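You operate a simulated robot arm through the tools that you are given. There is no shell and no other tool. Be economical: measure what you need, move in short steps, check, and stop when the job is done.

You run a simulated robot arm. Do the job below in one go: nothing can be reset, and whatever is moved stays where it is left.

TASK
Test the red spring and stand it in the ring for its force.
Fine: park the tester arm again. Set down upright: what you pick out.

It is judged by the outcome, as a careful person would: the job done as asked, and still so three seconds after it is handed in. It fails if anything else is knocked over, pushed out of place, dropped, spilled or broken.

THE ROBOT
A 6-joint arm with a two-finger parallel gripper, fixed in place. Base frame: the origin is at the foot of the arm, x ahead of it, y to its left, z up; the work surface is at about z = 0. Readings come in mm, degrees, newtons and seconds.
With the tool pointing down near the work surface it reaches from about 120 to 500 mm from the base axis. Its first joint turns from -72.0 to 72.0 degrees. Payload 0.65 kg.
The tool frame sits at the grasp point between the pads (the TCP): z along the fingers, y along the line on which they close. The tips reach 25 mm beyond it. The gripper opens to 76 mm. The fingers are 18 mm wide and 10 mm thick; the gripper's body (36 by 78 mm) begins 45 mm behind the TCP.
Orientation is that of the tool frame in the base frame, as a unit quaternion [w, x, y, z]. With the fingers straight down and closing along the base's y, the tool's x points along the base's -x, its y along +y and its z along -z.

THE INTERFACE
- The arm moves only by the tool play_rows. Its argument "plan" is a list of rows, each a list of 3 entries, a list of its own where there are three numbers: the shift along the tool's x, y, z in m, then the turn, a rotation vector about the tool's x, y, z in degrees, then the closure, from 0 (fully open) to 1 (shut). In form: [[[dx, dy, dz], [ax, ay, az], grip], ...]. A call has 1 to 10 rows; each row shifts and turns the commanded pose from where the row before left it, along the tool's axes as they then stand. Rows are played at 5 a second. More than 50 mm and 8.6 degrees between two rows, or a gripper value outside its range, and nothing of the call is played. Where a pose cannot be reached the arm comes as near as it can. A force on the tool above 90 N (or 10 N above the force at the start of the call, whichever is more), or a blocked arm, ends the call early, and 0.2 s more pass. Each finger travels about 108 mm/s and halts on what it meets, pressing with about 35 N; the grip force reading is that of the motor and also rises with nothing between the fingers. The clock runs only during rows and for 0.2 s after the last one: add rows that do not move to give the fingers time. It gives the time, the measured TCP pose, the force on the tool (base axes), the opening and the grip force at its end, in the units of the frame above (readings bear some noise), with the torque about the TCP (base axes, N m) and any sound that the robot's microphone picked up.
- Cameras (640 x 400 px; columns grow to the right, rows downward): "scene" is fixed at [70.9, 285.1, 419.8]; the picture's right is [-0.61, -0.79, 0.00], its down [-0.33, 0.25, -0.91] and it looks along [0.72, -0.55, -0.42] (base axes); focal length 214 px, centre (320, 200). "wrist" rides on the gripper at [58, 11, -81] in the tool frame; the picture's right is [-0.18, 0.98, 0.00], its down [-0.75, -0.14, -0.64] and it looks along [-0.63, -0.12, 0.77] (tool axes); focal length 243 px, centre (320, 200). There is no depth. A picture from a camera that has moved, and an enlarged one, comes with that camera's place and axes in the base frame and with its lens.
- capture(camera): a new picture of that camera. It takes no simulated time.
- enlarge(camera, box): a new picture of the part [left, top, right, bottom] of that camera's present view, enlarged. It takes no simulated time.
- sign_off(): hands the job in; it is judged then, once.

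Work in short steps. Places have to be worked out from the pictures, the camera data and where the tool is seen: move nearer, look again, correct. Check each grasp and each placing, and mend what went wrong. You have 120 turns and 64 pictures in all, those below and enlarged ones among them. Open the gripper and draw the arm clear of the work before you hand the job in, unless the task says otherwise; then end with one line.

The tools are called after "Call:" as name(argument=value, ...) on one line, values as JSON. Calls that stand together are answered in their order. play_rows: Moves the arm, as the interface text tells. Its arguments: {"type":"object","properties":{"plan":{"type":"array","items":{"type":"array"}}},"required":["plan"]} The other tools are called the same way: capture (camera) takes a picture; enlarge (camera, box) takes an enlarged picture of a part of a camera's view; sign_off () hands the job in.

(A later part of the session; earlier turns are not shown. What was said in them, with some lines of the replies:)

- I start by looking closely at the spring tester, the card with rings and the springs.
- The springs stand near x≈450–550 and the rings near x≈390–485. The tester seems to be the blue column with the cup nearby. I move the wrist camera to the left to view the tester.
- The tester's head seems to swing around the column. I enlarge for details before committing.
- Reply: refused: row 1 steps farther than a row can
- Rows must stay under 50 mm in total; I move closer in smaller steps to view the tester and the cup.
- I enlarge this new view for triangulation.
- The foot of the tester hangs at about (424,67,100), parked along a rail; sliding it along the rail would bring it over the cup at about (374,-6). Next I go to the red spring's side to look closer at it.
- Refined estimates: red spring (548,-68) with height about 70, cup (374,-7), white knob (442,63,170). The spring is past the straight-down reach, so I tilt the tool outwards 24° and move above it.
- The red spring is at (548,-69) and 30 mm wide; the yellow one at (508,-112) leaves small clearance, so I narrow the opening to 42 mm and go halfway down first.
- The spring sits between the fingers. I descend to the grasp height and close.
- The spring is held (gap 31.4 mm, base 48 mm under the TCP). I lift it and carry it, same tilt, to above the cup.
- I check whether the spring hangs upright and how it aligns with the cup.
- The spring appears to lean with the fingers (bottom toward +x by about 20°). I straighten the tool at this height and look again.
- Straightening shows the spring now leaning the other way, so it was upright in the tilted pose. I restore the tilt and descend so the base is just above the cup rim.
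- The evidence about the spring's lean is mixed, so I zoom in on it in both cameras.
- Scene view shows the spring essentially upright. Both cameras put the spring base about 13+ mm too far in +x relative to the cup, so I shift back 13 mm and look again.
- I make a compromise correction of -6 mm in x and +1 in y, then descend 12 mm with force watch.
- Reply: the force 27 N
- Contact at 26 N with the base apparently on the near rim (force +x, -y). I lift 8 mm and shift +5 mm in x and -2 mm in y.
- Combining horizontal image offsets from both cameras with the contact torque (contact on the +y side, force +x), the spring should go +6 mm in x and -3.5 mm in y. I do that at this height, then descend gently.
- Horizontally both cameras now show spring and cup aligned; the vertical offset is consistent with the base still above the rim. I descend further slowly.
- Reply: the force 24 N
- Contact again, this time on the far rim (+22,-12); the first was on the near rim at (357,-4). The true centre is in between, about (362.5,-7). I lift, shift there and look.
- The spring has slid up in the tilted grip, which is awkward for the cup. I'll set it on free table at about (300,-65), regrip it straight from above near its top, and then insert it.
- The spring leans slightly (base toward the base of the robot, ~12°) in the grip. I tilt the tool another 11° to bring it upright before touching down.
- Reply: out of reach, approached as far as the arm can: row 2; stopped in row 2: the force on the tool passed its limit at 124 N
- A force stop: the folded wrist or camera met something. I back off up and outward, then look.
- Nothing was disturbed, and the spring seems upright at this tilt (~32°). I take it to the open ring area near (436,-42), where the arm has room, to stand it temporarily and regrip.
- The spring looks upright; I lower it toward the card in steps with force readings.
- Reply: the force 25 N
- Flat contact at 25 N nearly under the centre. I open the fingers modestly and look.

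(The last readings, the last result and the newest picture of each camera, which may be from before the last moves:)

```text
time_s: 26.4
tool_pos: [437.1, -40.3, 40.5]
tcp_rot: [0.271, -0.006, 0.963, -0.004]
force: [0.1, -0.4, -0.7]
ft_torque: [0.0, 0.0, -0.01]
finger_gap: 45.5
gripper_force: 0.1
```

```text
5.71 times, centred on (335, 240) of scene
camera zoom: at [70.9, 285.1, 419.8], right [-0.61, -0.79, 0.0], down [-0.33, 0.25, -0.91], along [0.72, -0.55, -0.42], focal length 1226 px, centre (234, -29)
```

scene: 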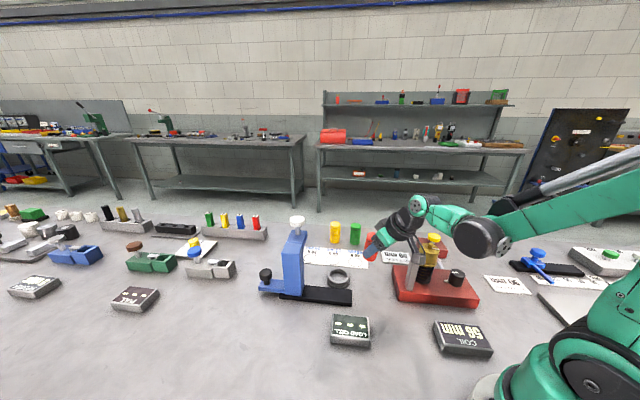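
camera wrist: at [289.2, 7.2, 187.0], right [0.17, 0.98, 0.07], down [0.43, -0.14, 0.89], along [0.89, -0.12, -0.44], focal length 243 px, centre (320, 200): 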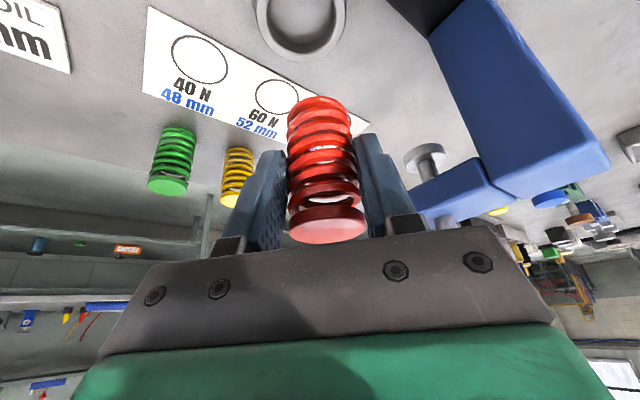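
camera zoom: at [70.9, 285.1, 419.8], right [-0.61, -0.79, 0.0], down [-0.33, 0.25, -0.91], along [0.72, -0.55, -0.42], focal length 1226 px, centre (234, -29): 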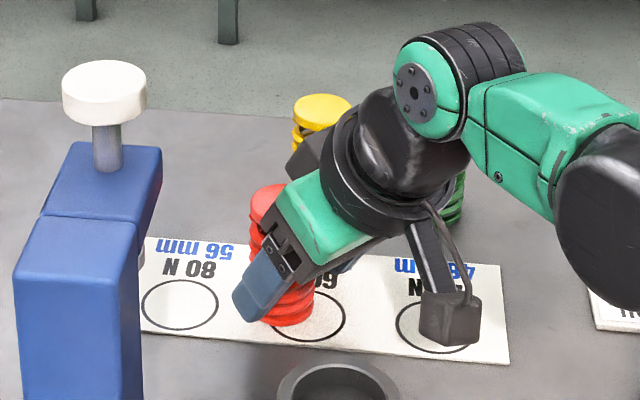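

It stands on the card. I rise vertically and straighten the tool to regrip from straight above.

Call:
play_rows(plan=[[[-0.021, 0, -0.034], [0, 0, 0], 0.4], [[-0.021, 0, -0.034], [0, 0, 0], 0.4], [[-0.021, 0, -0.034], [0, 0, 0], 0.4], [[0, 0, 0], [0, 8, 0], 0.4], [[0, 0, 0], [0, 8, 0], 0.4], [[0, 0, 0], [0, 8, 0], 0.4], [[0, 0, 0], [0, 7.6, 0], 0.4], [[0, 0, 0], [0, 0, 0], 0.4], [[0, 0, 0], [0, 0, 0], 0.4]])

Call:
capture(camera="wrist")

Call:
enlarge(camera="scene", box=[270, 195, 390, 285])

```text
time_s: 28.4
tool_pos: [438.1, -39.5, 159.7]
tcp_rot: [-0.002, -0.005, 1.0, -0.005]
force: [-0.2, 0.8, -1.0]
ft_torque: [0.02, 0.03, 0.03]
finger_gap: 45.7
gripper_force: 0.2
```

```text
20 pictures are left
camera wrist: at [379.3, -26.4, 239.9], right [0.17, 0.98, -0.01], down [0.76, -0.13, 0.64], along [0.63, -0.12, -0.77], focal length 243 px, centre (320, 200)
```

wrist: 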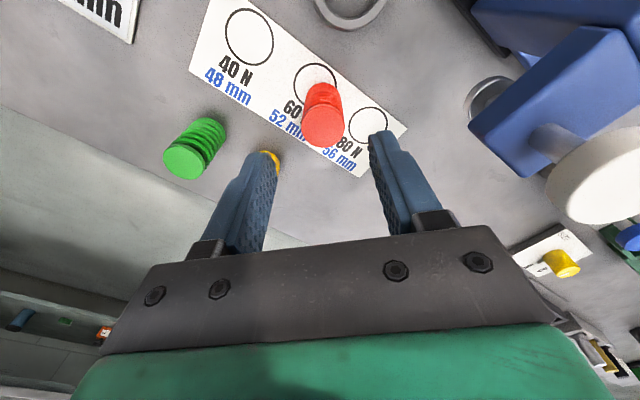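

```text
4.44 times, centred on (330, 240) of scene
camera zoom: at [70.9, 285.1, 419.8], right [-0.61, -0.79, 0.0], down [-0.33, 0.25, -0.91], along [0.72, -0.55, -0.42], focal length 953 px, centre (276, 22)
```

zoom: 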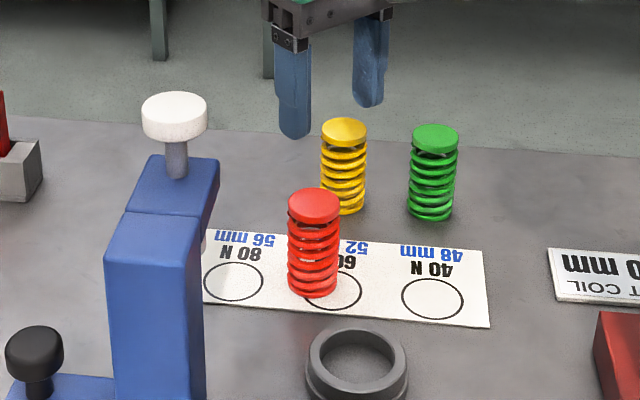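

The red spring stands upright near (449,-39). I move above it to check centring before lowering.

Call:
play_rows(plan=[[[-0.01, 0, 0.02], [0, 0, 0], 0.4], [[0, 0, 0.038], [0, 0, 0], 0.4], [[0, 0, 0], [0, 0, 0], 0.4], [[0, 0, 0], [0, 0, 0], 0.4]])

Call:
capture(camera="wrist")

```text
time_s: 29.4
tool_pos: [447.7, -39.4, 101.1]
tcp_rot: [-0.001, -0.005, 1.0, -0.006]
force: [-0.7, 1.2, -0.3]
ft_torque: [-0.01, -0.02, -0.03]
finger_gap: 45.4
gripper_force: 0.1
```

```text
18 pictures are left
camera wrist: at [389.2, -27.4, 182.0], right [0.17, 0.98, -0.01], down [0.76, -0.13, 0.64], along [0.63, -0.12, -0.77], focal length 243 px, centre (320, 200)
```

wrist: 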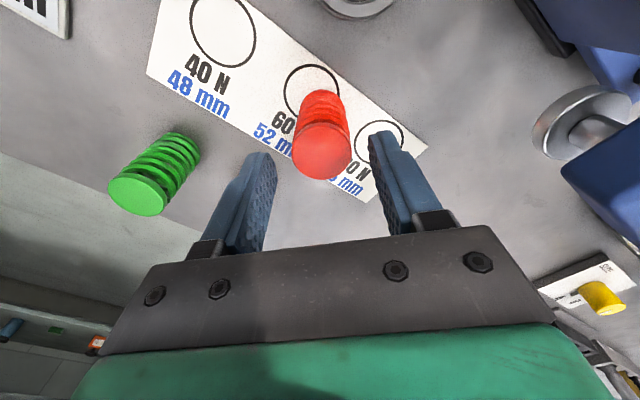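

Spring top at (448,-38.5) is centred between the fingers. I lower 45 mm, close, and lift 40 mm.

Call:
play_rows(plan=[[[0, 0.0005, 0.023], [0, 0, 0], 0.4], [[0, 0, 0.022], [0, 0, 0], 0.4], [[0, 0, 0], [0, 0, 0], 0.4], [[0, 0, 0], [0, 0, 0], 0.7], [[0, 0, 0], [0, 0, 0], 0.7], [[0, 0, 0], [0, 0, 0], 0.7], [[0, 0, -0.02], [0, 0, 0], 0.7], [[0, 0, -0.025], [0, 0, 0], 0.7], [[0, 0, 0], [0, 0, 0], 0.7], [[0, 0, 0], [0, 0, 0], 0.7]])

Call:
enlarge(camera="scene", box=[290, 195, 390, 295])

```text
time_s: 31.6
tool_pos: [448.2, -41.2, 103.7]
tcp_rot: [-0.002, -0.006, 1.0, -0.005]
force: [0.0, 0.5, -0.8]
ft_torque: [-0.03, 0.01, 0.01]
finger_gap: 31.3
gripper_force: 34.5
```

```text
4.00 times, centred on (340, 245) of scene
camera zoom: at [70.9, 285.1, 419.8], right [-0.61, -0.79, 0.0], down [-0.33, 0.25, -0.91], along [0.72, -0.55, -0.42], focal length 858 px, centre (240, 20)
```

zoom: 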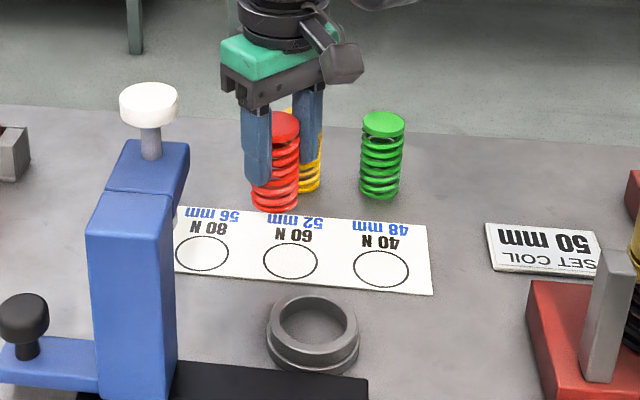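

The spring hangs upright, base about 57 mm below the TCP. All evidence now puts the cup at about (369,-6); I carry it there and stop just above the rim.

Call:
play_rows(plan=[[[0.0264, 0.0117, 0], [0, 0, 0], 0.7], [[0.0264, 0.0117, 0], [0, 0, 0], 0.7], [[0.0264, 0.0117, 0], [0, 0, 0], 0.7], [[0, 0, 0.015], [0, 0, 0], 0.7], [[0, 0, 0], [0, 0, 0], 0.7], [[0, 0, 0], [0, 0, 0], 0.7]])

Call:
enlarge(camera="scene", box=[300, 225, 370, 295])

Call:
enlarge(camera="wrist", box=[240, 20, 400, 220])

```text
time_s: 33.0
tool_pos: [366.6, -4.7, 88.0]
tcp_rot: [-0.001, -0.005, 1.0, -0.005]
force: [-0.4, -0.6, -0.6]
ft_torque: [-0.02, 0.01, -0.03]
finger_gap: 31.3
gripper_force: 35.5
```

```text
5.71 times, centred on (335, 260) of scene
camera zoom: at [70.9, 285.1, 419.8], right [-0.61, -0.79, 0.0], down [-0.33, 0.25, -0.91], along [0.72, -0.55, -0.42], focal length 1226 px, centre (234, -143)
```

zoom: 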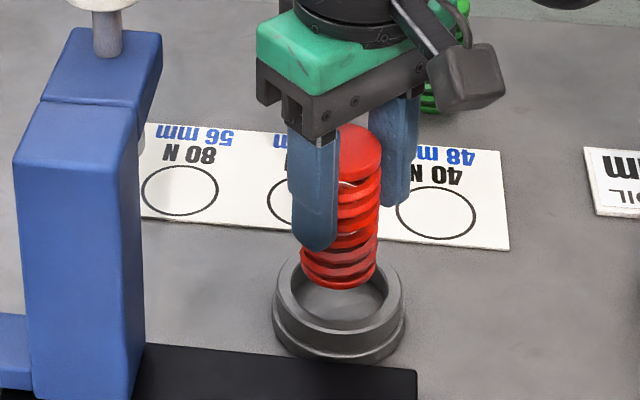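

```text
2.00 times, centred on (320, 120) of wrist
camera zoom: at [308.0, 7.8, 168.6], right [0.17, 0.98, -0.01], down [0.76, -0.13, 0.64], along [0.63, -0.12, -0.77], focal length 485 px, centre (320, 360)
```

zoom: 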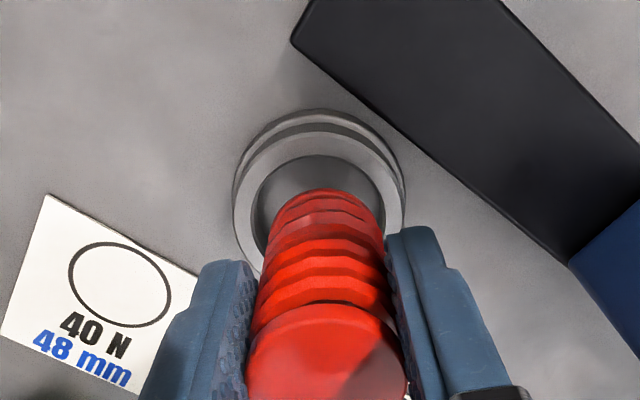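

Nearly centred; I shift 1 mm back and 1.5 mm to -y, then lower 16 mm into the cup watching force.

Call:
play_rows(plan=[[[0.001, -0.0015, 0], [0, 0, 0], 0.7], [[0, 0, 0.008], [0, 0, 0], 0.7], [[0, 0, 0.008], [0, 0, 0], 0.7], [[0, 0, 0], [0, 0, 0], 0.7]])

```text
time_s: 34.0
tool_pos: [366.1, -6.2, 70.4]
tcp_rot: [-0.001, -0.005, 1.0, -0.005]
force: [0.7, -0.5, -0.5]
ft_torque: [0.01, 0.03, 0.01]
finger_gap: 31.5
gripper_force: 34.7
```

No contact at base z≈13, so it is inside the cup. I continue to the floor.

Call:
play_rows(plan=[[[0, 0, 0.004], [0, 0, 0], 0.7], [[0, 0, 0], [0, 0, 0], 0.7]])

```text
time_s: 34.6
tool_pos: [366.4, -6.8, 66.2]
tcp_rot: [0.0, -0.005, 1.0, -0.005]
force: [1.0, -0.1, -1.7]
ft_torque: [-0.01, 0.02, 0.01]
finger_gap: 31.6
gripper_force: 34.9
```

Call:
play_rows(plan=[[[0, 0, 0.003], [0, 0, 0], 0.7], [[0, 0, 0], [0, 0, 0], 0.7]])

```text
time_s: 35.2
tool_pos: [367.3, -7.5, 64.6]
tcp_rot: [-0.001, -0.005, 1.0, -0.005]
force: [0.2, 0.0, -0.9]
ft_torque: [-0.01, 0.03, -0.01]
finger_gap: 31.4
gripper_force: 34.8
```

Call:
play_rows(plan=[[[0, 0, 0.003], [0, 0, 0], 0.7], [[0, 0, 0], [0, 0, 0], 0.7]])

```text
time_s: 35.8
tool_pos: [367.4, -6.4, 60.9]
tcp_rot: [-0.001, -0.005, 1.0, -0.005]
force: [-0.5, -3.5, 18.3]
ft_torque: [0.01, -0.13, -0.03]
finger_gap: 31.4
gripper_force: 35.1
```

Floor contact at 18 N. I release, rise clear, and look.

Call:
play_rows(plan=[[[0, 0, 0], [0, 0, 0], 0.5], [[0, 0, 0], [0, 0, 0], 0.4], [[0, 0, 0], [0, 0, 0], 0.4], [[0, 0, -0.04], [0, 0, 0], 0.4], [[0, 0, -0.045], [0, 0, 0], 0.4], [[0, 0, -0.045], [0, 0, 0], 0.4], [[0, 0, -0.03], [0, 0, 0], 0.4], [[0, 0, 0], [0, 0, 0], 0.4]])

Call:
enlarge(camera="scene", box=[250, 205, 390, 345])

Call:
capture(camera="wrist")

```text
time_s: 37.6
tool_pos: [365.1, -6.0, 223.4]
tcp_rot: [-0.001, -0.005, 1.0, -0.005]
force: [-0.2, 0.8, -0.4]
ft_torque: [-0.01, 0.02, 0.02]
finger_gap: 45.4
gripper_force: 0.1
```

```text
2.86 times, centred on (320, 275) of scene
camera zoom: at [70.9, 285.1, 419.8], right [-0.61, -0.79, 0.0], down [-0.33, 0.25, -0.91], along [0.72, -0.55, -0.42], focal length 613 px, centre (320, -14)
```

zoom: 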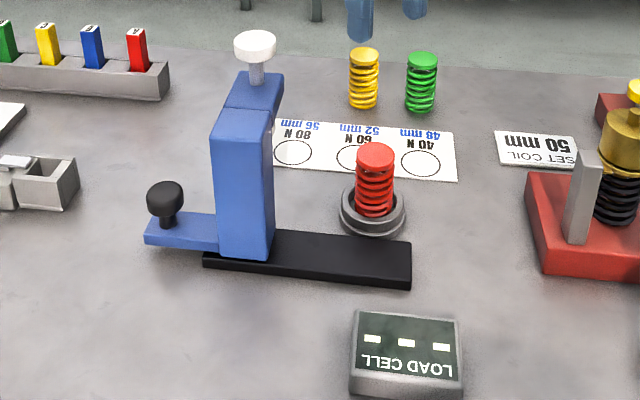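

```text
13 pictures are left
camera wrist: at [306.7, 6.7, 302.9], right [0.17, 0.98, -0.01], down [0.76, -0.13, 0.64], along [0.63, -0.12, -0.77], focal length 243 px, centre (320, 200)
```

wrist: 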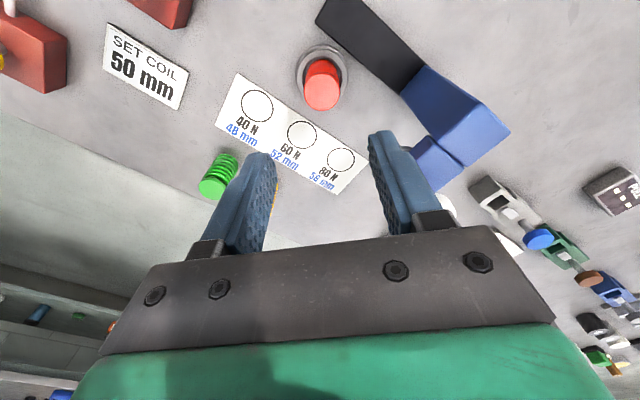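

The spring stands upright in the load-cell cup. Next I fetch the tester's white knob, estimated at (442,63,170), to slide the arm along its rail; first I hover above it.

Call:
play_rows(plan=[[[-0.0257, 0.023, 0.0], [0, 0, 0], 0.2], [[-0.0257, 0.023, 0.0], [0, 0, 0], 0.2], [[-0.0257, 0.023, 0.0], [0, 0, 0], 0.2], [[0, 0, 0.01], [0, 0, 0], 0.2], [[0, 0, 0], [0, 0, 0], 0.2]])

Call:
capture(camera="wrist")

Call:
enlarge(camera="scene", box=[250, 170, 350, 270])

```text
time_s: 38.8
tool_pos: [443.4, 66.6, 209.5]
tcp_rot: [0.0, -0.004, 1.0, -0.006]
force: [0.1, -1.0, -0.4]
ft_torque: [0.02, 0.02, -0.01]
finger_gap: 60.8
gripper_force: 0.1
```

```text
12 pictures are left
camera wrist: at [383.2, 78.1, 290.4], right [0.17, 0.98, -0.01], down [0.76, -0.13, 0.64], along [0.63, -0.12, -0.77], focal length 243 px, centre (320, 200)
```

wrist: 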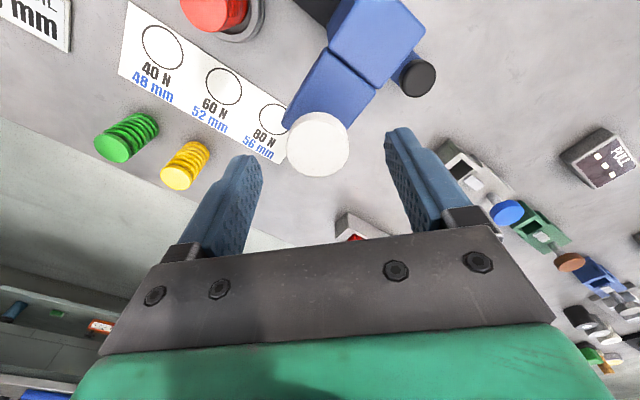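

```text
4.00 times, centred on (300, 220) of scene
camera zoom: at [70.9, 285.1, 419.8], right [-0.61, -0.79, 0.0], down [-0.33, 0.25, -0.91], along [0.72, -0.55, -0.42], focal length 858 px, centre (400, 120)
```

zoom: 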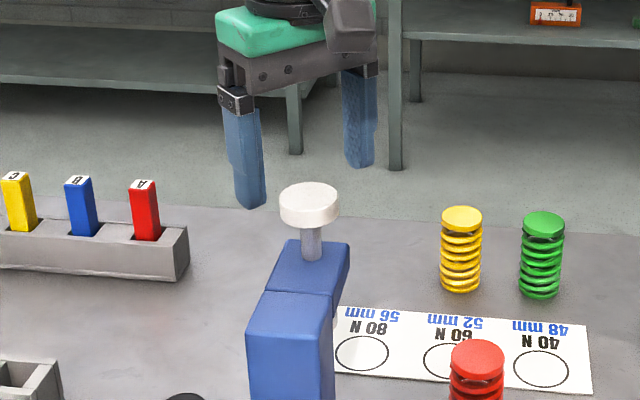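

Both cameras agree: knob at (444,65), top z≈170, 35 mm wide. I descend to z≈165 and grip it.

Call:
play_rows(plan=[[[-0.0006, -0.0016, 0.02], [0, 0, 0], 0.2], [[0, 0, 0.0245], [0, 0, 0], 0.2], [[0, 0, 0], [0, 0, 0], 0.2], [[0, 0, 0], [0, 0, 0], 0.6], [[0, 0, 0], [0, 0, 0], 0.6], [[0, 0, 0], [0, 0, 0], 0.6]])

```text
time_s: 40.2
tool_pos: [443.5, 63.1, 166.2]
tcp_rot: [-0.001, -0.005, 1.0, -0.005]
force: [-1.4, -3.3, -1.8]
ft_torque: [0.15, 0.03, -0.01]
finger_gap: 33.0
gripper_force: 45.2
```

The knob is gripped (33 mm). I try a 10 mm slide along the rail toward the cup and read forces.

Call:
play_rows(plan=[[[0.00365, -0.00343, 0], [0, 0, 0], 0.6], [[0.00365, -0.00343, 0], [0, 0, 0], 0.6], [[0, 0, 0], [0, 0, 0], 0.6]])

```text
time_s: 41.0
tool_pos: [437.0, 56.4, 166.5]
tcp_rot: [-0.001, -0.005, 1.0, -0.005]
force: [4.6, -3.8, -11.1]
ft_torque: [0.17, -0.44, 0.02]
finger_gap: 33.1
gripper_force: 45.2
```

It moved with small force. I continue 20 mm and check with the scene camera.

Call:
play_rows(plan=[[[0.0049, -0.0046, 0], [0, 0, 0], 0.6], [[0.0049, -0.0046, 0], [0, 0, 0], 0.6], [[0.0049, -0.0046, 0], [0, 0, 0], 0.6], [[0, 0, 0], [0, 0, 0], 0.6]])

Call:
enlarge(camera="scene", box=[240, 190, 400, 350])

```text
time_s: 42.0
tool_pos: [421.4, 42.6, 166.7]
tcp_rot: [-0.001, -0.004, 1.0, -0.006]
force: [17.0, -17.3, -3.8]
ft_torque: [0.19, 0.42, -0.01]
finger_gap: 33.1
gripper_force: 44.5
```

```text
2.50 times, centred on (320, 270) of scene
camera zoom: at [70.9, 285.0, 419.8], right [-0.61, -0.79, 0.0], down [-0.33, 0.25, -0.91], along [0.72, -0.55, -0.42], focal length 536 px, centre (320, 25)
```

zoom: 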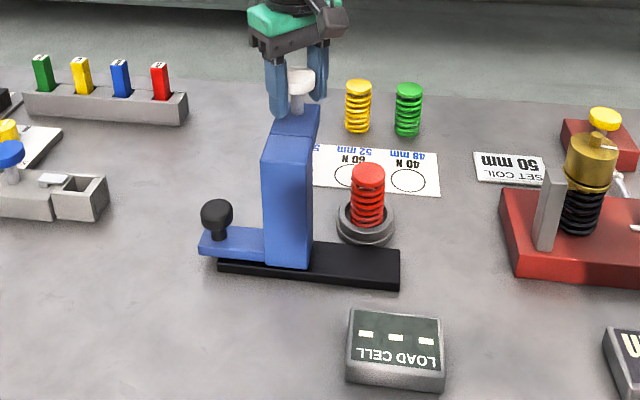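

The whole blue carriage slides along the rail. A side force shows my direction is slightly off, so I steer more toward -y over the next 20 mm.

Call:
play_rows(plan=[[[0.0043, -0.0051, 0], [0, 0, 0], 0.6], [[0.0043, -0.0051, 0], [0, 0, 0], 0.6], [[0.0043, -0.0051, 0], [0, 0, 0], 0.6], [[0, 0, 0], [0, 0, 0], 0.6]])

```text
time_s: 43.0
tool_pos: [408.5, 27.7, 166.3]
tcp_rot: [-0.002, -0.006, 1.0, -0.005]
force: [-3.5, 4.2, -5.1]
ft_torque: [0.12, -0.83, 0.04]
finger_gap: 33.1
gripper_force: 44.9
```

Side force is now near zero; the rail runs at 45°. I go on 32 mm in that direction.

Call:
play_rows(plan=[[[0.0057, -0.0057, 0], [0, 0, 0], 0.6], [[0.0057, -0.0057, 0], [0, 0, 0], 0.6], [[0.0057, -0.0057, 0], [0, 0, 0], 0.6], [[0.0057, -0.0057, 0], [0, 0, 0], 0.6], [[0, 0, 0], [0, 0, 0], 0.6]])

Call:
enlarge(camera="scene", box=[270, 200, 390, 345])

```text
time_s: 44.2
tool_pos: [385.9, 3.5, 165.9]
tcp_rot: [-0.002, -0.006, 1.0, -0.002]
force: [-33.3, 34.4, -6.8]
ft_torque: [-0.08, -0.18, 0.24]
finger_gap: 33.0
gripper_force: 45.3
```

```text
2.76 times, centred on (330, 272) of scene
camera zoom: at [70.9, 285.1, 419.8], right [-0.61, -0.79, 0.0], down [-0.33, 0.25, -0.91], along [0.72, -0.55, -0.42], focal length 592 px, centre (292, 0)
```

zoom: 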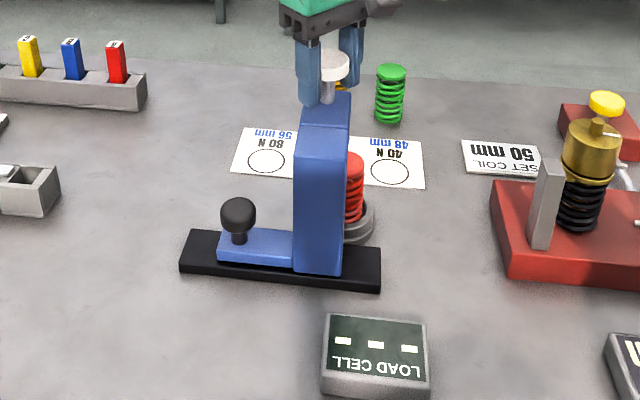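

The side force shows I overcorrected; the rail direction is (0.73,0.685) after all. I relieve it and move the remaining ~19 mm.

Call:
play_rows(plan=[[[0.0016, 0.0017, 0], [0, 0, 0], 0.6], [[0.0047, -0.0045, 0], [0, 0, 0], 0.6], [[0.0047, -0.0045, 0], [0, 0, 0], 0.6], [[0.0047, -0.0044, 0], [0, 0, 0], 0.6], [[0, 0, 0], [0, 0, 0], 0.6]])

Call:
enlarge(camera="scene", box=[290, 200, 390, 345])

```text
time_s: 45.4
tool_pos: [371.1, -7.4, 166.0]
tcp_rot: [0.002, -0.006, 1.0, -0.004]
force: [33.6, 28.4, 0.5]
ft_torque: [-0.01, -0.12, -0.04]
finger_gap: 33.3
gripper_force: 44.8
```

```text
2.76 times, centred on (340, 272) of scene
camera zoom: at [70.9, 285.1, 419.8], right [-0.61, -0.79, 0.0], down [-0.33, 0.25, -0.91], along [0.72, -0.55, -0.42], focal length 592 px, centre (265, 0)
```

zoom: 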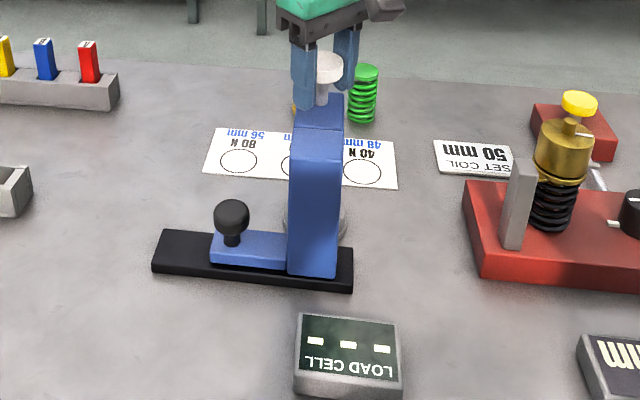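

The carriage is at its end stop with pure along-rail force, above the cup. I ease off, release the knob, rise, and close the fingers to press from the top.

Call:
play_rows(plan=[[[-0.0012, 0.0011, 0], [0, 0, 0], 0.6], [[0, 0, 0], [0, 0, 0], 0.3], [[0, 0, 0], [0, 0, 0], 0.3], [[0, 0, -0.02], [0, 0, 0], 0.3], [[0, 0, -0.018], [0, 0, 0], 0.3], [[0, 0, 0], [0, 0, 0], 1], [[0, 0, 0], [0, 0, 0], 1], [[0, 0, 0], [0, 0, 0], 1], [[0, 0, 0], [0, 0, 0], 1]])

```text
time_s: 47.4
tool_pos: [372.1, -6.1, 203.8]
tcp_rot: [-0.002, -0.005, 1.0, -0.006]
force: [-0.3, 0.5, -0.6]
ft_torque: [-0.02, 0.01, -0.01]
finger_gap: 0.0
gripper_force: 23.7
```

Fingers closed 8 mm above the knob top. I press down in small steps, reading the force.

Call:
play_rows(plan=[[[0, 0, 0.006], [0, 0, 0], 1], [[0, 0, 0.005], [0, 0, 0], 1], [[0, 0, 0.003], [0, 0, 0], 1], [[0, 0, 0], [0, 0, 0], 1]])

```text
time_s: 48.4
tool_pos: [372.1, -6.9, 189.8]
tcp_rot: [-0.001, -0.006, 1.0, -0.006]
force: [0.2, 0.3, 0.7]
ft_torque: [0.03, -0.01, -0.01]
finger_gap: 0.2
gripper_force: 23.7
```

Call:
play_rows(plan=[[[0, 0, 0.003], [0, 0, 0], 1], [[0, 0, 0.003], [0, 0, 0], 1], [[0, 0, 0], [0, 0, 0], 1]])

```text
time_s: 49.2
tool_pos: [372.4, -8.1, 183.5]
tcp_rot: [0.0, -0.005, 1.0, -0.005]
force: [0.7, -0.9, 3.8]
ft_torque: [-0.04, 0.0, -0.03]
finger_gap: 0.2
gripper_force: 23.5
heard: click
```

A click and light force: I look at the load cell display.

Call:
enlarge(camera="scene", box=[290, 200, 390, 355])

```text
2.58 times, centred on (340, 278) of scene
camera zoom: at [70.9, 285.1, 419.8], right [-0.61, -0.79, 0.0], down [-0.33, 0.25, -0.91], along [0.72, -0.55, -0.42], focal length 554 px, centre (268, 0)
```

zoom: 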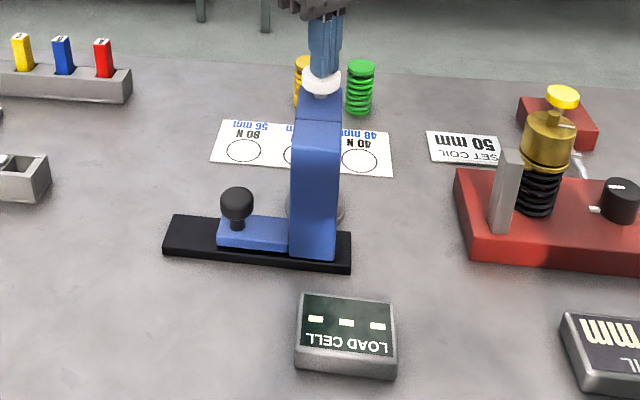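

Display still shows dashes; I press further.

Call:
play_rows(plan=[[[0, 0, 0.003], [0, 0, 0], 1], [[0, 0, 0.003], [0, 0, 0], 1], [[0, 0, 0], [0, 0, 0], 1]])

```text
time_s: 50.0
tool_pos: [373.2, -5.5, 176.9]
tcp_rot: [-0.001, -0.005, 1.0, -0.005]
force: [0.2, -3.7, 7.6]
ft_torque: [-0.04, 0.01, -0.03]
finger_gap: 0.0
gripper_force: 24.1
```

Call:
play_rows(plan=[[[0, 0, 0.003], [0, 0, 0], 1], [[0, 0, 0.003], [0, 0, 0], 1], [[0, 0, 0], [0, 0, 0], 1]])

```text
time_s: 50.8
tool_pos: [372.0, -6.5, 172.0]
tcp_rot: [-0.001, -0.005, 1.0, -0.005]
force: [-6.3, 2.6, 88.3]
ft_torque: [0.11, 0.07, -0.27]
finger_gap: 0.0
gripper_force: 23.3
```

Force rose to 88 N; I read the display.

Call:
enlarge(camera="scene", box=[300, 260, 390, 355])

```text
4.21 times, centred on (345, 308) of scene
camera zoom: at [70.6, 285.1, 419.9], right [-0.61, -0.79, 0.0], down [-0.33, 0.25, -0.91], along [0.72, -0.55, -0.42], focal length 903 px, centre (215, -253)
```

zoom: 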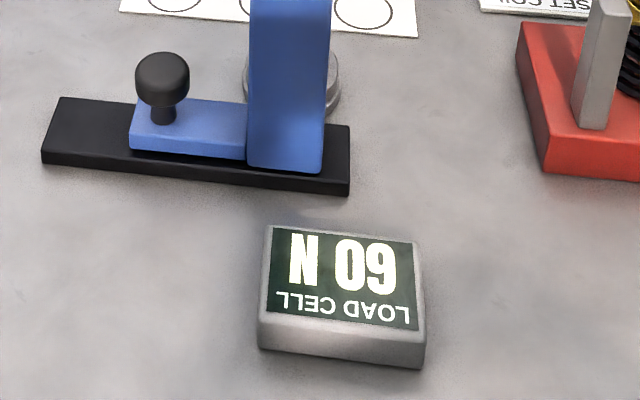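

The load cell reads 60 N. I rise off the knob and check that the plunger has come back up.

Call:
play_rows(plan=[[[0, 0, -0.02], [0, 0, 0], 1], [[0, 0, -0.025], [0, 0, 0], 1], [[0, 0, 0], [0, 0, 0], 0.2], [[0, 0, 0], [0, 0, 0], 0.2], [[0, 0, 0], [0, 0, 0], 0.2]])

Call:
capture(camera="wrist")

```text
time_s: 52.0
tool_pos: [372.6, -7.0, 215.6]
tcp_rot: [-0.001, -0.006, 1.0, -0.005]
force: [-0.5, -0.3, 0.1]
ft_torque: [0.0, -0.01, -0.01]
finger_gap: 60.8
gripper_force: 0.0
```

```text
5 pictures are left
camera wrist: at [313.8, 5.2, 296.4], right [0.17, 0.98, -0.01], down [0.76, -0.13, 0.64], along [0.63, -0.12, -0.77], focal length 243 px, centre (320, 200)
```

wrist: 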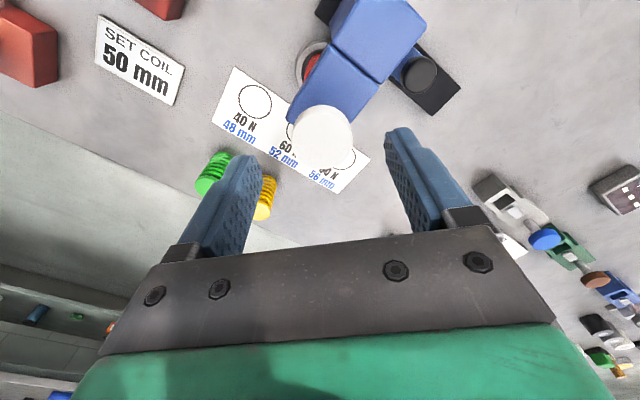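

The plunger is back up (knob top at z≈170). I grip it again and slide the carriage back toward park.

Call:
play_rows(plan=[[[0, 0.002, 0.025], [0, 0, 0], 0.2], [[0, 0, 0.0245], [0, 0, 0], 0.2], [[0, 0, 0], [0, 0, 0], 0.2], [[0, 0, 0], [0, 0, 0], 0.6], [[0, 0, 0], [0, 0, 0], 0.6], [[0, 0, 0], [0, 0, 0], 0.6], [[-0.0036, 0.0035, 0], [0, 0, 0], 0.6], [[-0.0036, 0.0035, 0], [0, 0, 0], 0.6], [[0, 0, 0], [0, 0, 0], 0.6]])

```text
time_s: 54.0
tool_pos: [379.8, 3.1, 166.9]
tcp_rot: [-0.001, -0.006, 1.0, -0.005]
force: [4.9, -4.9, -2.6]
ft_torque: [0.12, 0.08, 0.01]
finger_gap: 33.3
gripper_force: 44.4
```

Call:
play_rows(plan=[[[-0.0043, 0.0041, 0], [0, 0, 0], 0.6], [[-0.0043, 0.0041, 0], [0, 0, 0], 0.6], [[-0.0043, 0.0041, 0], [0, 0, 0], 0.6], [[-0.0043, 0.0041, 0], [0, 0, 0], 0.6], [[-0.0043, 0.0041, 0], [0, 0, 0], 0.6], [[0, 0, 0], [0, 0, 0], 0.6]])

```text
time_s: 55.4
tool_pos: [400.2, 23.6, 167.1]
tcp_rot: [-0.002, -0.004, 1.0, -0.005]
force: [-1.3, 0.0, -2.6]
ft_torque: [0.2, 0.33, 0.06]
finger_gap: 32.8
gripper_force: 44.9
```

Free of side force; I continue toward the park position.

Call:
play_rows(plan=[[[-0.0053, 0.005, 0], [0, 0, 0], 0.6], [[-0.0053, 0.005, 0], [0, 0, 0], 0.6], [[-0.0053, 0.005, 0], [0, 0, 0], 0.6], [[-0.0053, 0.005, 0], [0, 0, 0], 0.6], [[-0.0053, 0.005, 0], [0, 0, 0], 0.6], [[-0.0053, 0.005, 0], [0, 0, 0], 0.6], [[0, 0, 0], [0, 0, 0], 0.6]])

```text
time_s: 57.0
tool_pos: [432.1, 54.6, 166.6]
tcp_rot: [-0.001, -0.005, 1.0, -0.005]
force: [0.5, 0.9, -0.7]
ft_torque: [0.13, 0.28, 0.01]
finger_gap: 32.9
gripper_force: 45.9
```

Call:
play_rows(plan=[[[-0.0044, 0.0041, 0], [0, 0, 0], 0.6], [[-0.0044, 0.0041, 0], [0, 0, 0], 0.6], [[-0.0015, 0.0014, 0], [0, 0, 0], 0.6], [[0, 0, 0], [0, 0, 0], 0.6]])

```text
time_s: 58.0
tool_pos: [441.7, 62.1, 165.7]
tcp_rot: [-0.005, -0.005, 1.0, -0.006]
force: [-34.0, 13.3, 0.5]
ft_torque: [0.09, 0.08, 0.13]
finger_gap: 32.8
gripper_force: 44.9
```

End stop felt, with some side load. I relieve the side load and nudge 1.5 mm more along the rail.

Call:
play_rows(plan=[[[0.001, 0.0011, 0], [0, 0, 0], 0.6], [[-0.0012, 0.0011, 0], [0, 0, 0], 0.6], [[0, 0, 0], [0, 0, 0], 0.6]])

```text
time_s: 58.8
tool_pos: [441.5, 63.5, 166.5]
tcp_rot: [-0.004, -0.004, 1.0, -0.007]
force: [-31.9, -15.8, 0.5]
ft_torque: [0.22, -0.12, -0.14]
finger_gap: 32.9
gripper_force: 45.7
```

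Firmly against the park stop. I release the knob, rise, and return above the cup.

Call:
play_rows(plan=[[[0.0012, -0.0008, 0], [0, 0, 0], 0.6], [[0, 0, 0], [0, 0, 0], 0.2], [[0, 0, 0], [0, 0, 0], 0.2], [[0, 0, -0.025], [0, 0, 0], 0.2], [[0, 0, -0.025], [0, 0, 0], 0.2], [[0.0245, -0.0233, 0], [0, 0, 0], 0.3], [[0.0245, -0.0233, 0], [0, 0, 0], 0.4], [[0.0245, -0.0233, 0], [0, 0, 0], 0.4], [[0, 0, 0], [0, 0, 0], 0.4]])

Call:
play_rows(plan=[[[0, 0, 0.035], [0, 0, 0], 0.4], [[0, 0, 0.035], [0, 0, 0], 0.4], [[0, 0, 0.03], [0, 0, 0], 0.4], [[0, 0, 0], [0, 0, 0], 0.4]])

Call:
capture(camera="wrist")

```text
time_s: 60.8
tool_pos: [368.5, -7.0, 218.5]
tcp_rot: [-0.001, -0.005, 1.0, -0.005]
force: [0.2, -0.1, -0.3]
ft_torque: [0.04, 0.02, -0.01]
finger_gap: 45.7
gripper_force: 0.2
```

```text
time_s: 61.8
tool_pos: [367.0, -8.5, 117.4]
tcp_rot: [-0.001, -0.006, 1.0, -0.005]
force: [-0.6, -0.1, 0.8]
ft_torque: [-0.03, 0.03, 0.01]
finger_gap: 45.6
gripper_force: 0.0
```

```text
4 pictures are left
camera wrist: at [308.5, 3.8, 198.9], right [0.17, 0.98, -0.01], down [0.76, -0.13, 0.64], along [0.63, -0.12, -0.77], focal length 243 px, centre (320, 200)
```

wrist: 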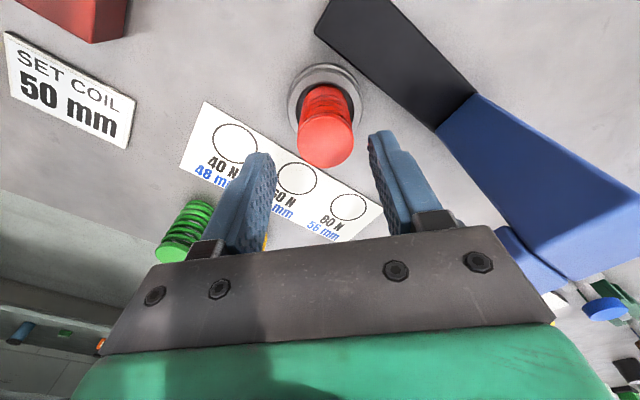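

The spring stands at about (369.5,-5). I correct, descend to z≈63 and grip, then lift.

Call:
play_rows(plan=[[[-0.0015, 0.002, 0.018], [0, 0, 0], 0.4], [[0, 0, 0.018], [0, 0, 0], 0.4], [[0, 0, 0.018], [0, 0, 0], 0.4], [[0, 0, 0], [0, 0, 0], 0.4], [[0, 0, 0], [0, 0, 0], 0.7], [[0, 0, 0], [0, 0, 0], 0.7], [[0, 0, 0], [0, 0, 0], 0.7]])

```text
time_s: 63.4
tool_pos: [368.9, -6.0, 64.2]
tcp_rot: [-0.001, -0.005, 1.0, -0.005]
force: [-0.5, -1.0, 1.4]
ft_torque: [-0.01, 0.0, 0.0]
finger_gap: 31.3
gripper_force: 34.6
```

Gripped. I lift out of the cup and carry it to above the 60 N ring, measured repeatedly at (439,-45), stopping 12 mm above it to check.

Call:
play_rows(plan=[[[0, 0, -0.022], [0, 0, 0], 0.7], [[0, 0, -0.023], [0, 0, 0], 0.7], [[-0.0232, -0.013, 0], [0, 0, 0], 0.7], [[-0.0232, -0.013, 0], [0, 0, 0], 0.7], [[-0.0232, -0.013, 0], [0, 0, 0], 0.7], [[0, 0, 0], [0, 0, 0], 0.7], [[0, 0, 0.02], [0, 0, 0], 0.7], [[0, 0, 0.015], [0, 0, 0], 0.7], [[0, 0, 0], [0, 0, 0], 0.7], [[0, 0, 0], [0, 0, 0], 0.7]])

Call:
enlarge(camera="scene", box=[300, 210, 370, 280])

```text
time_s: 65.6
tool_pos: [438.6, -43.9, 72.9]
tcp_rot: [0.0, -0.005, 1.0, -0.006]
force: [-0.7, -0.1, -0.4]
ft_torque: [0.0, -0.03, 0.02]
finger_gap: 31.3
gripper_force: 34.9
```

```text
5.71 times, centred on (335, 245) of scene
camera zoom: at [70.9, 285.1, 419.8], right [-0.61, -0.79, 0.0], down [-0.33, 0.25, -0.91], along [0.72, -0.55, -0.42], focal length 1226 px, centre (234, -57)
```

zoom: 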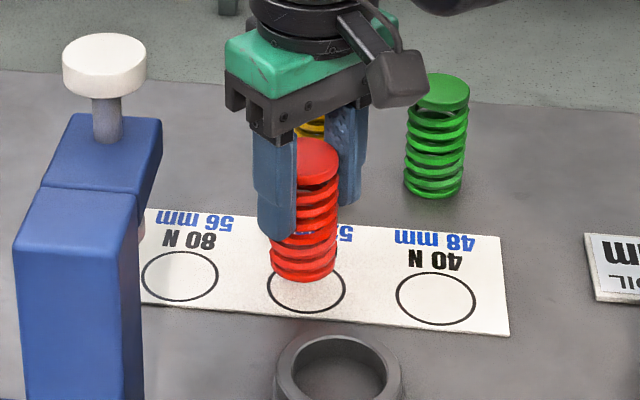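

Relative to the ring, the base should come about 3 mm toward the robot. I shift it and lower to just above the card.

Call:
play_rows(plan=[[[0.003, 0, 0], [0, 0, 0], 0.7], [[0, 0, 0.005], [0, 0, 0], 0.7], [[0, 0, 0.004], [0, 0, 0], 0.7], [[0, 0, 0], [0, 0, 0], 0.7]])

```text
time_s: 66.6
tool_pos: [434.8, -43.9, 64.4]
tcp_rot: [-0.001, -0.004, 1.0, -0.005]
force: [0.4, -0.8, -1.1]
ft_torque: [-0.02, 0.04, -0.02]
finger_gap: 31.6
gripper_force: 34.4
```

Call:
play_rows(plan=[[[0, 0, 0.003], [0, 0, 0], 0.7], [[0, 0, 0], [0, 0, 0], 0.7]])

```text
time_s: 67.2
tool_pos: [436.6, -45.0, 61.5]
tcp_rot: [-0.001, -0.006, 1.0, -0.005]
force: [0.2, 0.2, -0.8]
ft_torque: [0.05, 0.02, 0.0]
finger_gap: 31.6
gripper_force: 34.8
```

Just above the card and no contact; I check the alignment with the ring before touching down.

Call:
enlarge(camera="scene", box=[315, 230, 355, 270])

Call:
play_rows(plan=[[[0, 0, 0.002], [0, 0, 0], 0.7], [[0, 0, 0], [0, 0, 0], 0.7]])

```text
10.00 times, centred on (335, 250) of scene
camera zoom: at [70.9, 285.1, 419.8], right [-0.61, -0.79, 0.0], down [-0.33, 0.25, -0.91], along [0.72, -0.55, -0.42], focal length 2145 px, centre (170, -300)
```

zoom: 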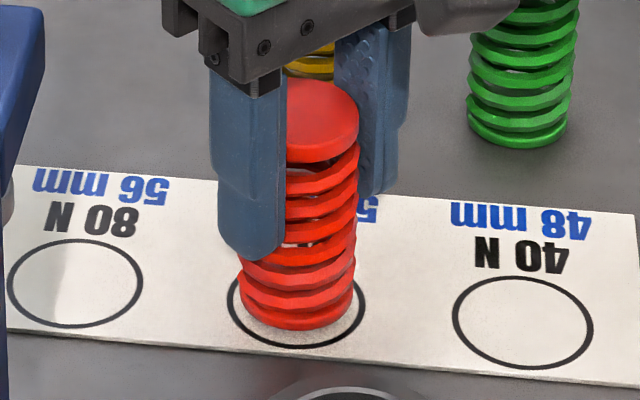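

```text
time_s: 67.8
tool_pos: [435.7, -42.6, 59.0]
tcp_rot: [-0.001, -0.006, 1.0, -0.005]
force: [0.2, -0.4, -0.2]
ft_torque: [-0.02, -0.02, -0.01]
finger_gap: 31.3
gripper_force: 34.8
```

Well centred in the ring horizontally and in depth. I lower the last millimetres to contact.

Call:
play_rows(plan=[[[0, 0, 0.002], [0, 0, 0], 0.7], [[0, 0, 0], [0, 0, 0], 0.7]])

```text
time_s: 68.4
tool_pos: [436.6, -43.6, 57.9]
tcp_rot: [-0.001, -0.005, 1.0, -0.006]
force: [0.4, -0.3, 0.1]
ft_torque: [-0.02, 0.0, 0.03]
finger_gap: 31.6
gripper_force: 35.3
```

Call:
play_rows(plan=[[[0, 0, 0.0015], [0, 0, 0], 0.7], [[0, 0, 0], [0, 0, 0], 0.7]])

```text
time_s: 69.0
tool_pos: [436.1, -44.4, 56.4]
tcp_rot: [-0.002, -0.006, 1.0, -0.006]
force: [-4.3, -1.7, 19.9]
ft_torque: [0.15, 0.33, 0.06]
finger_gap: 31.6
gripper_force: 35.0
```

Contact at 20 N. I open, rise straight up, and view the result.

Call:
play_rows(plan=[[[0, 0, -0.0005], [0, 0, 0], 0.55], [[0, 0, 0], [0, 0, 0], 0.4], [[0, 0, 0], [0, 0, 0], 0.4], [[0, 0, -0.03], [0, 0, 0], 0.4], [[0, 0, -0.045], [0, 0, 0], 0.4], [[0, 0, -0.045], [0, 0, 0], 0.4], [[0.02, 0, -0.04], [0, 0, 0], 0.4], [[0.03, 0, -0.03], [0, 0, 0], 0.4], [[0, 0, 0], [0, 0, 0], 0.4]])

Call:
enlarge(camera="scene", box=[250, 200, 390, 340])

```text
time_s: 71.0
tool_pos: [388.4, -44.9, 247.0]
tcp_rot: [-0.001, -0.005, 1.0, -0.005]
force: [-0.1, 0.3, 0.2]
ft_torque: [-0.01, -0.04, 0.02]
finger_gap: 45.7
gripper_force: 0.0
```

```text
2.86 times, centred on (320, 270) of scene
camera zoom: at [70.9, 285.1, 419.8], right [-0.61, -0.79, 0.0], down [-0.33, 0.25, -0.91], along [0.72, -0.55, -0.42], focal length 613 px, centre (320, 0)
```

zoom: 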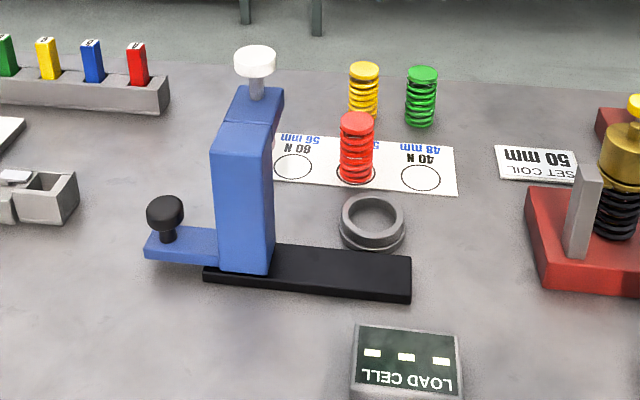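

The red spring stands upright in the 60 N ring and the tester is parked as at the start. I open the gripper fully and draw back a little more.

Call:
play_rows(plan=[[[0.03, 0, -0.03], [0, 0, 0], 0], [[0.03, 0, -0.03], [0, 0, 0], 0], [[0, 0, 0], [0, 0, 0], 0], [[0, 0, 0], [0, 0, 0], 0]])

Call:
sign_off()

```text
time_s: 72.0
tool_pos: [329.1, -44.7, 307.7]
tcp_rot: [0.0, -0.005, 1.0, -0.005]
force: [0.2, -0.2, -0.7]
ft_torque: [-0.01, 0.01, -0.01]
finger_gap: 76.2
gripper_force: 0.0
```

```text
The job is handed in.
```

The red spring tested at 60 N and now stands upright in the 60 N ring; the tester arm is parked again, and the robot arm is clear with its gripper open.
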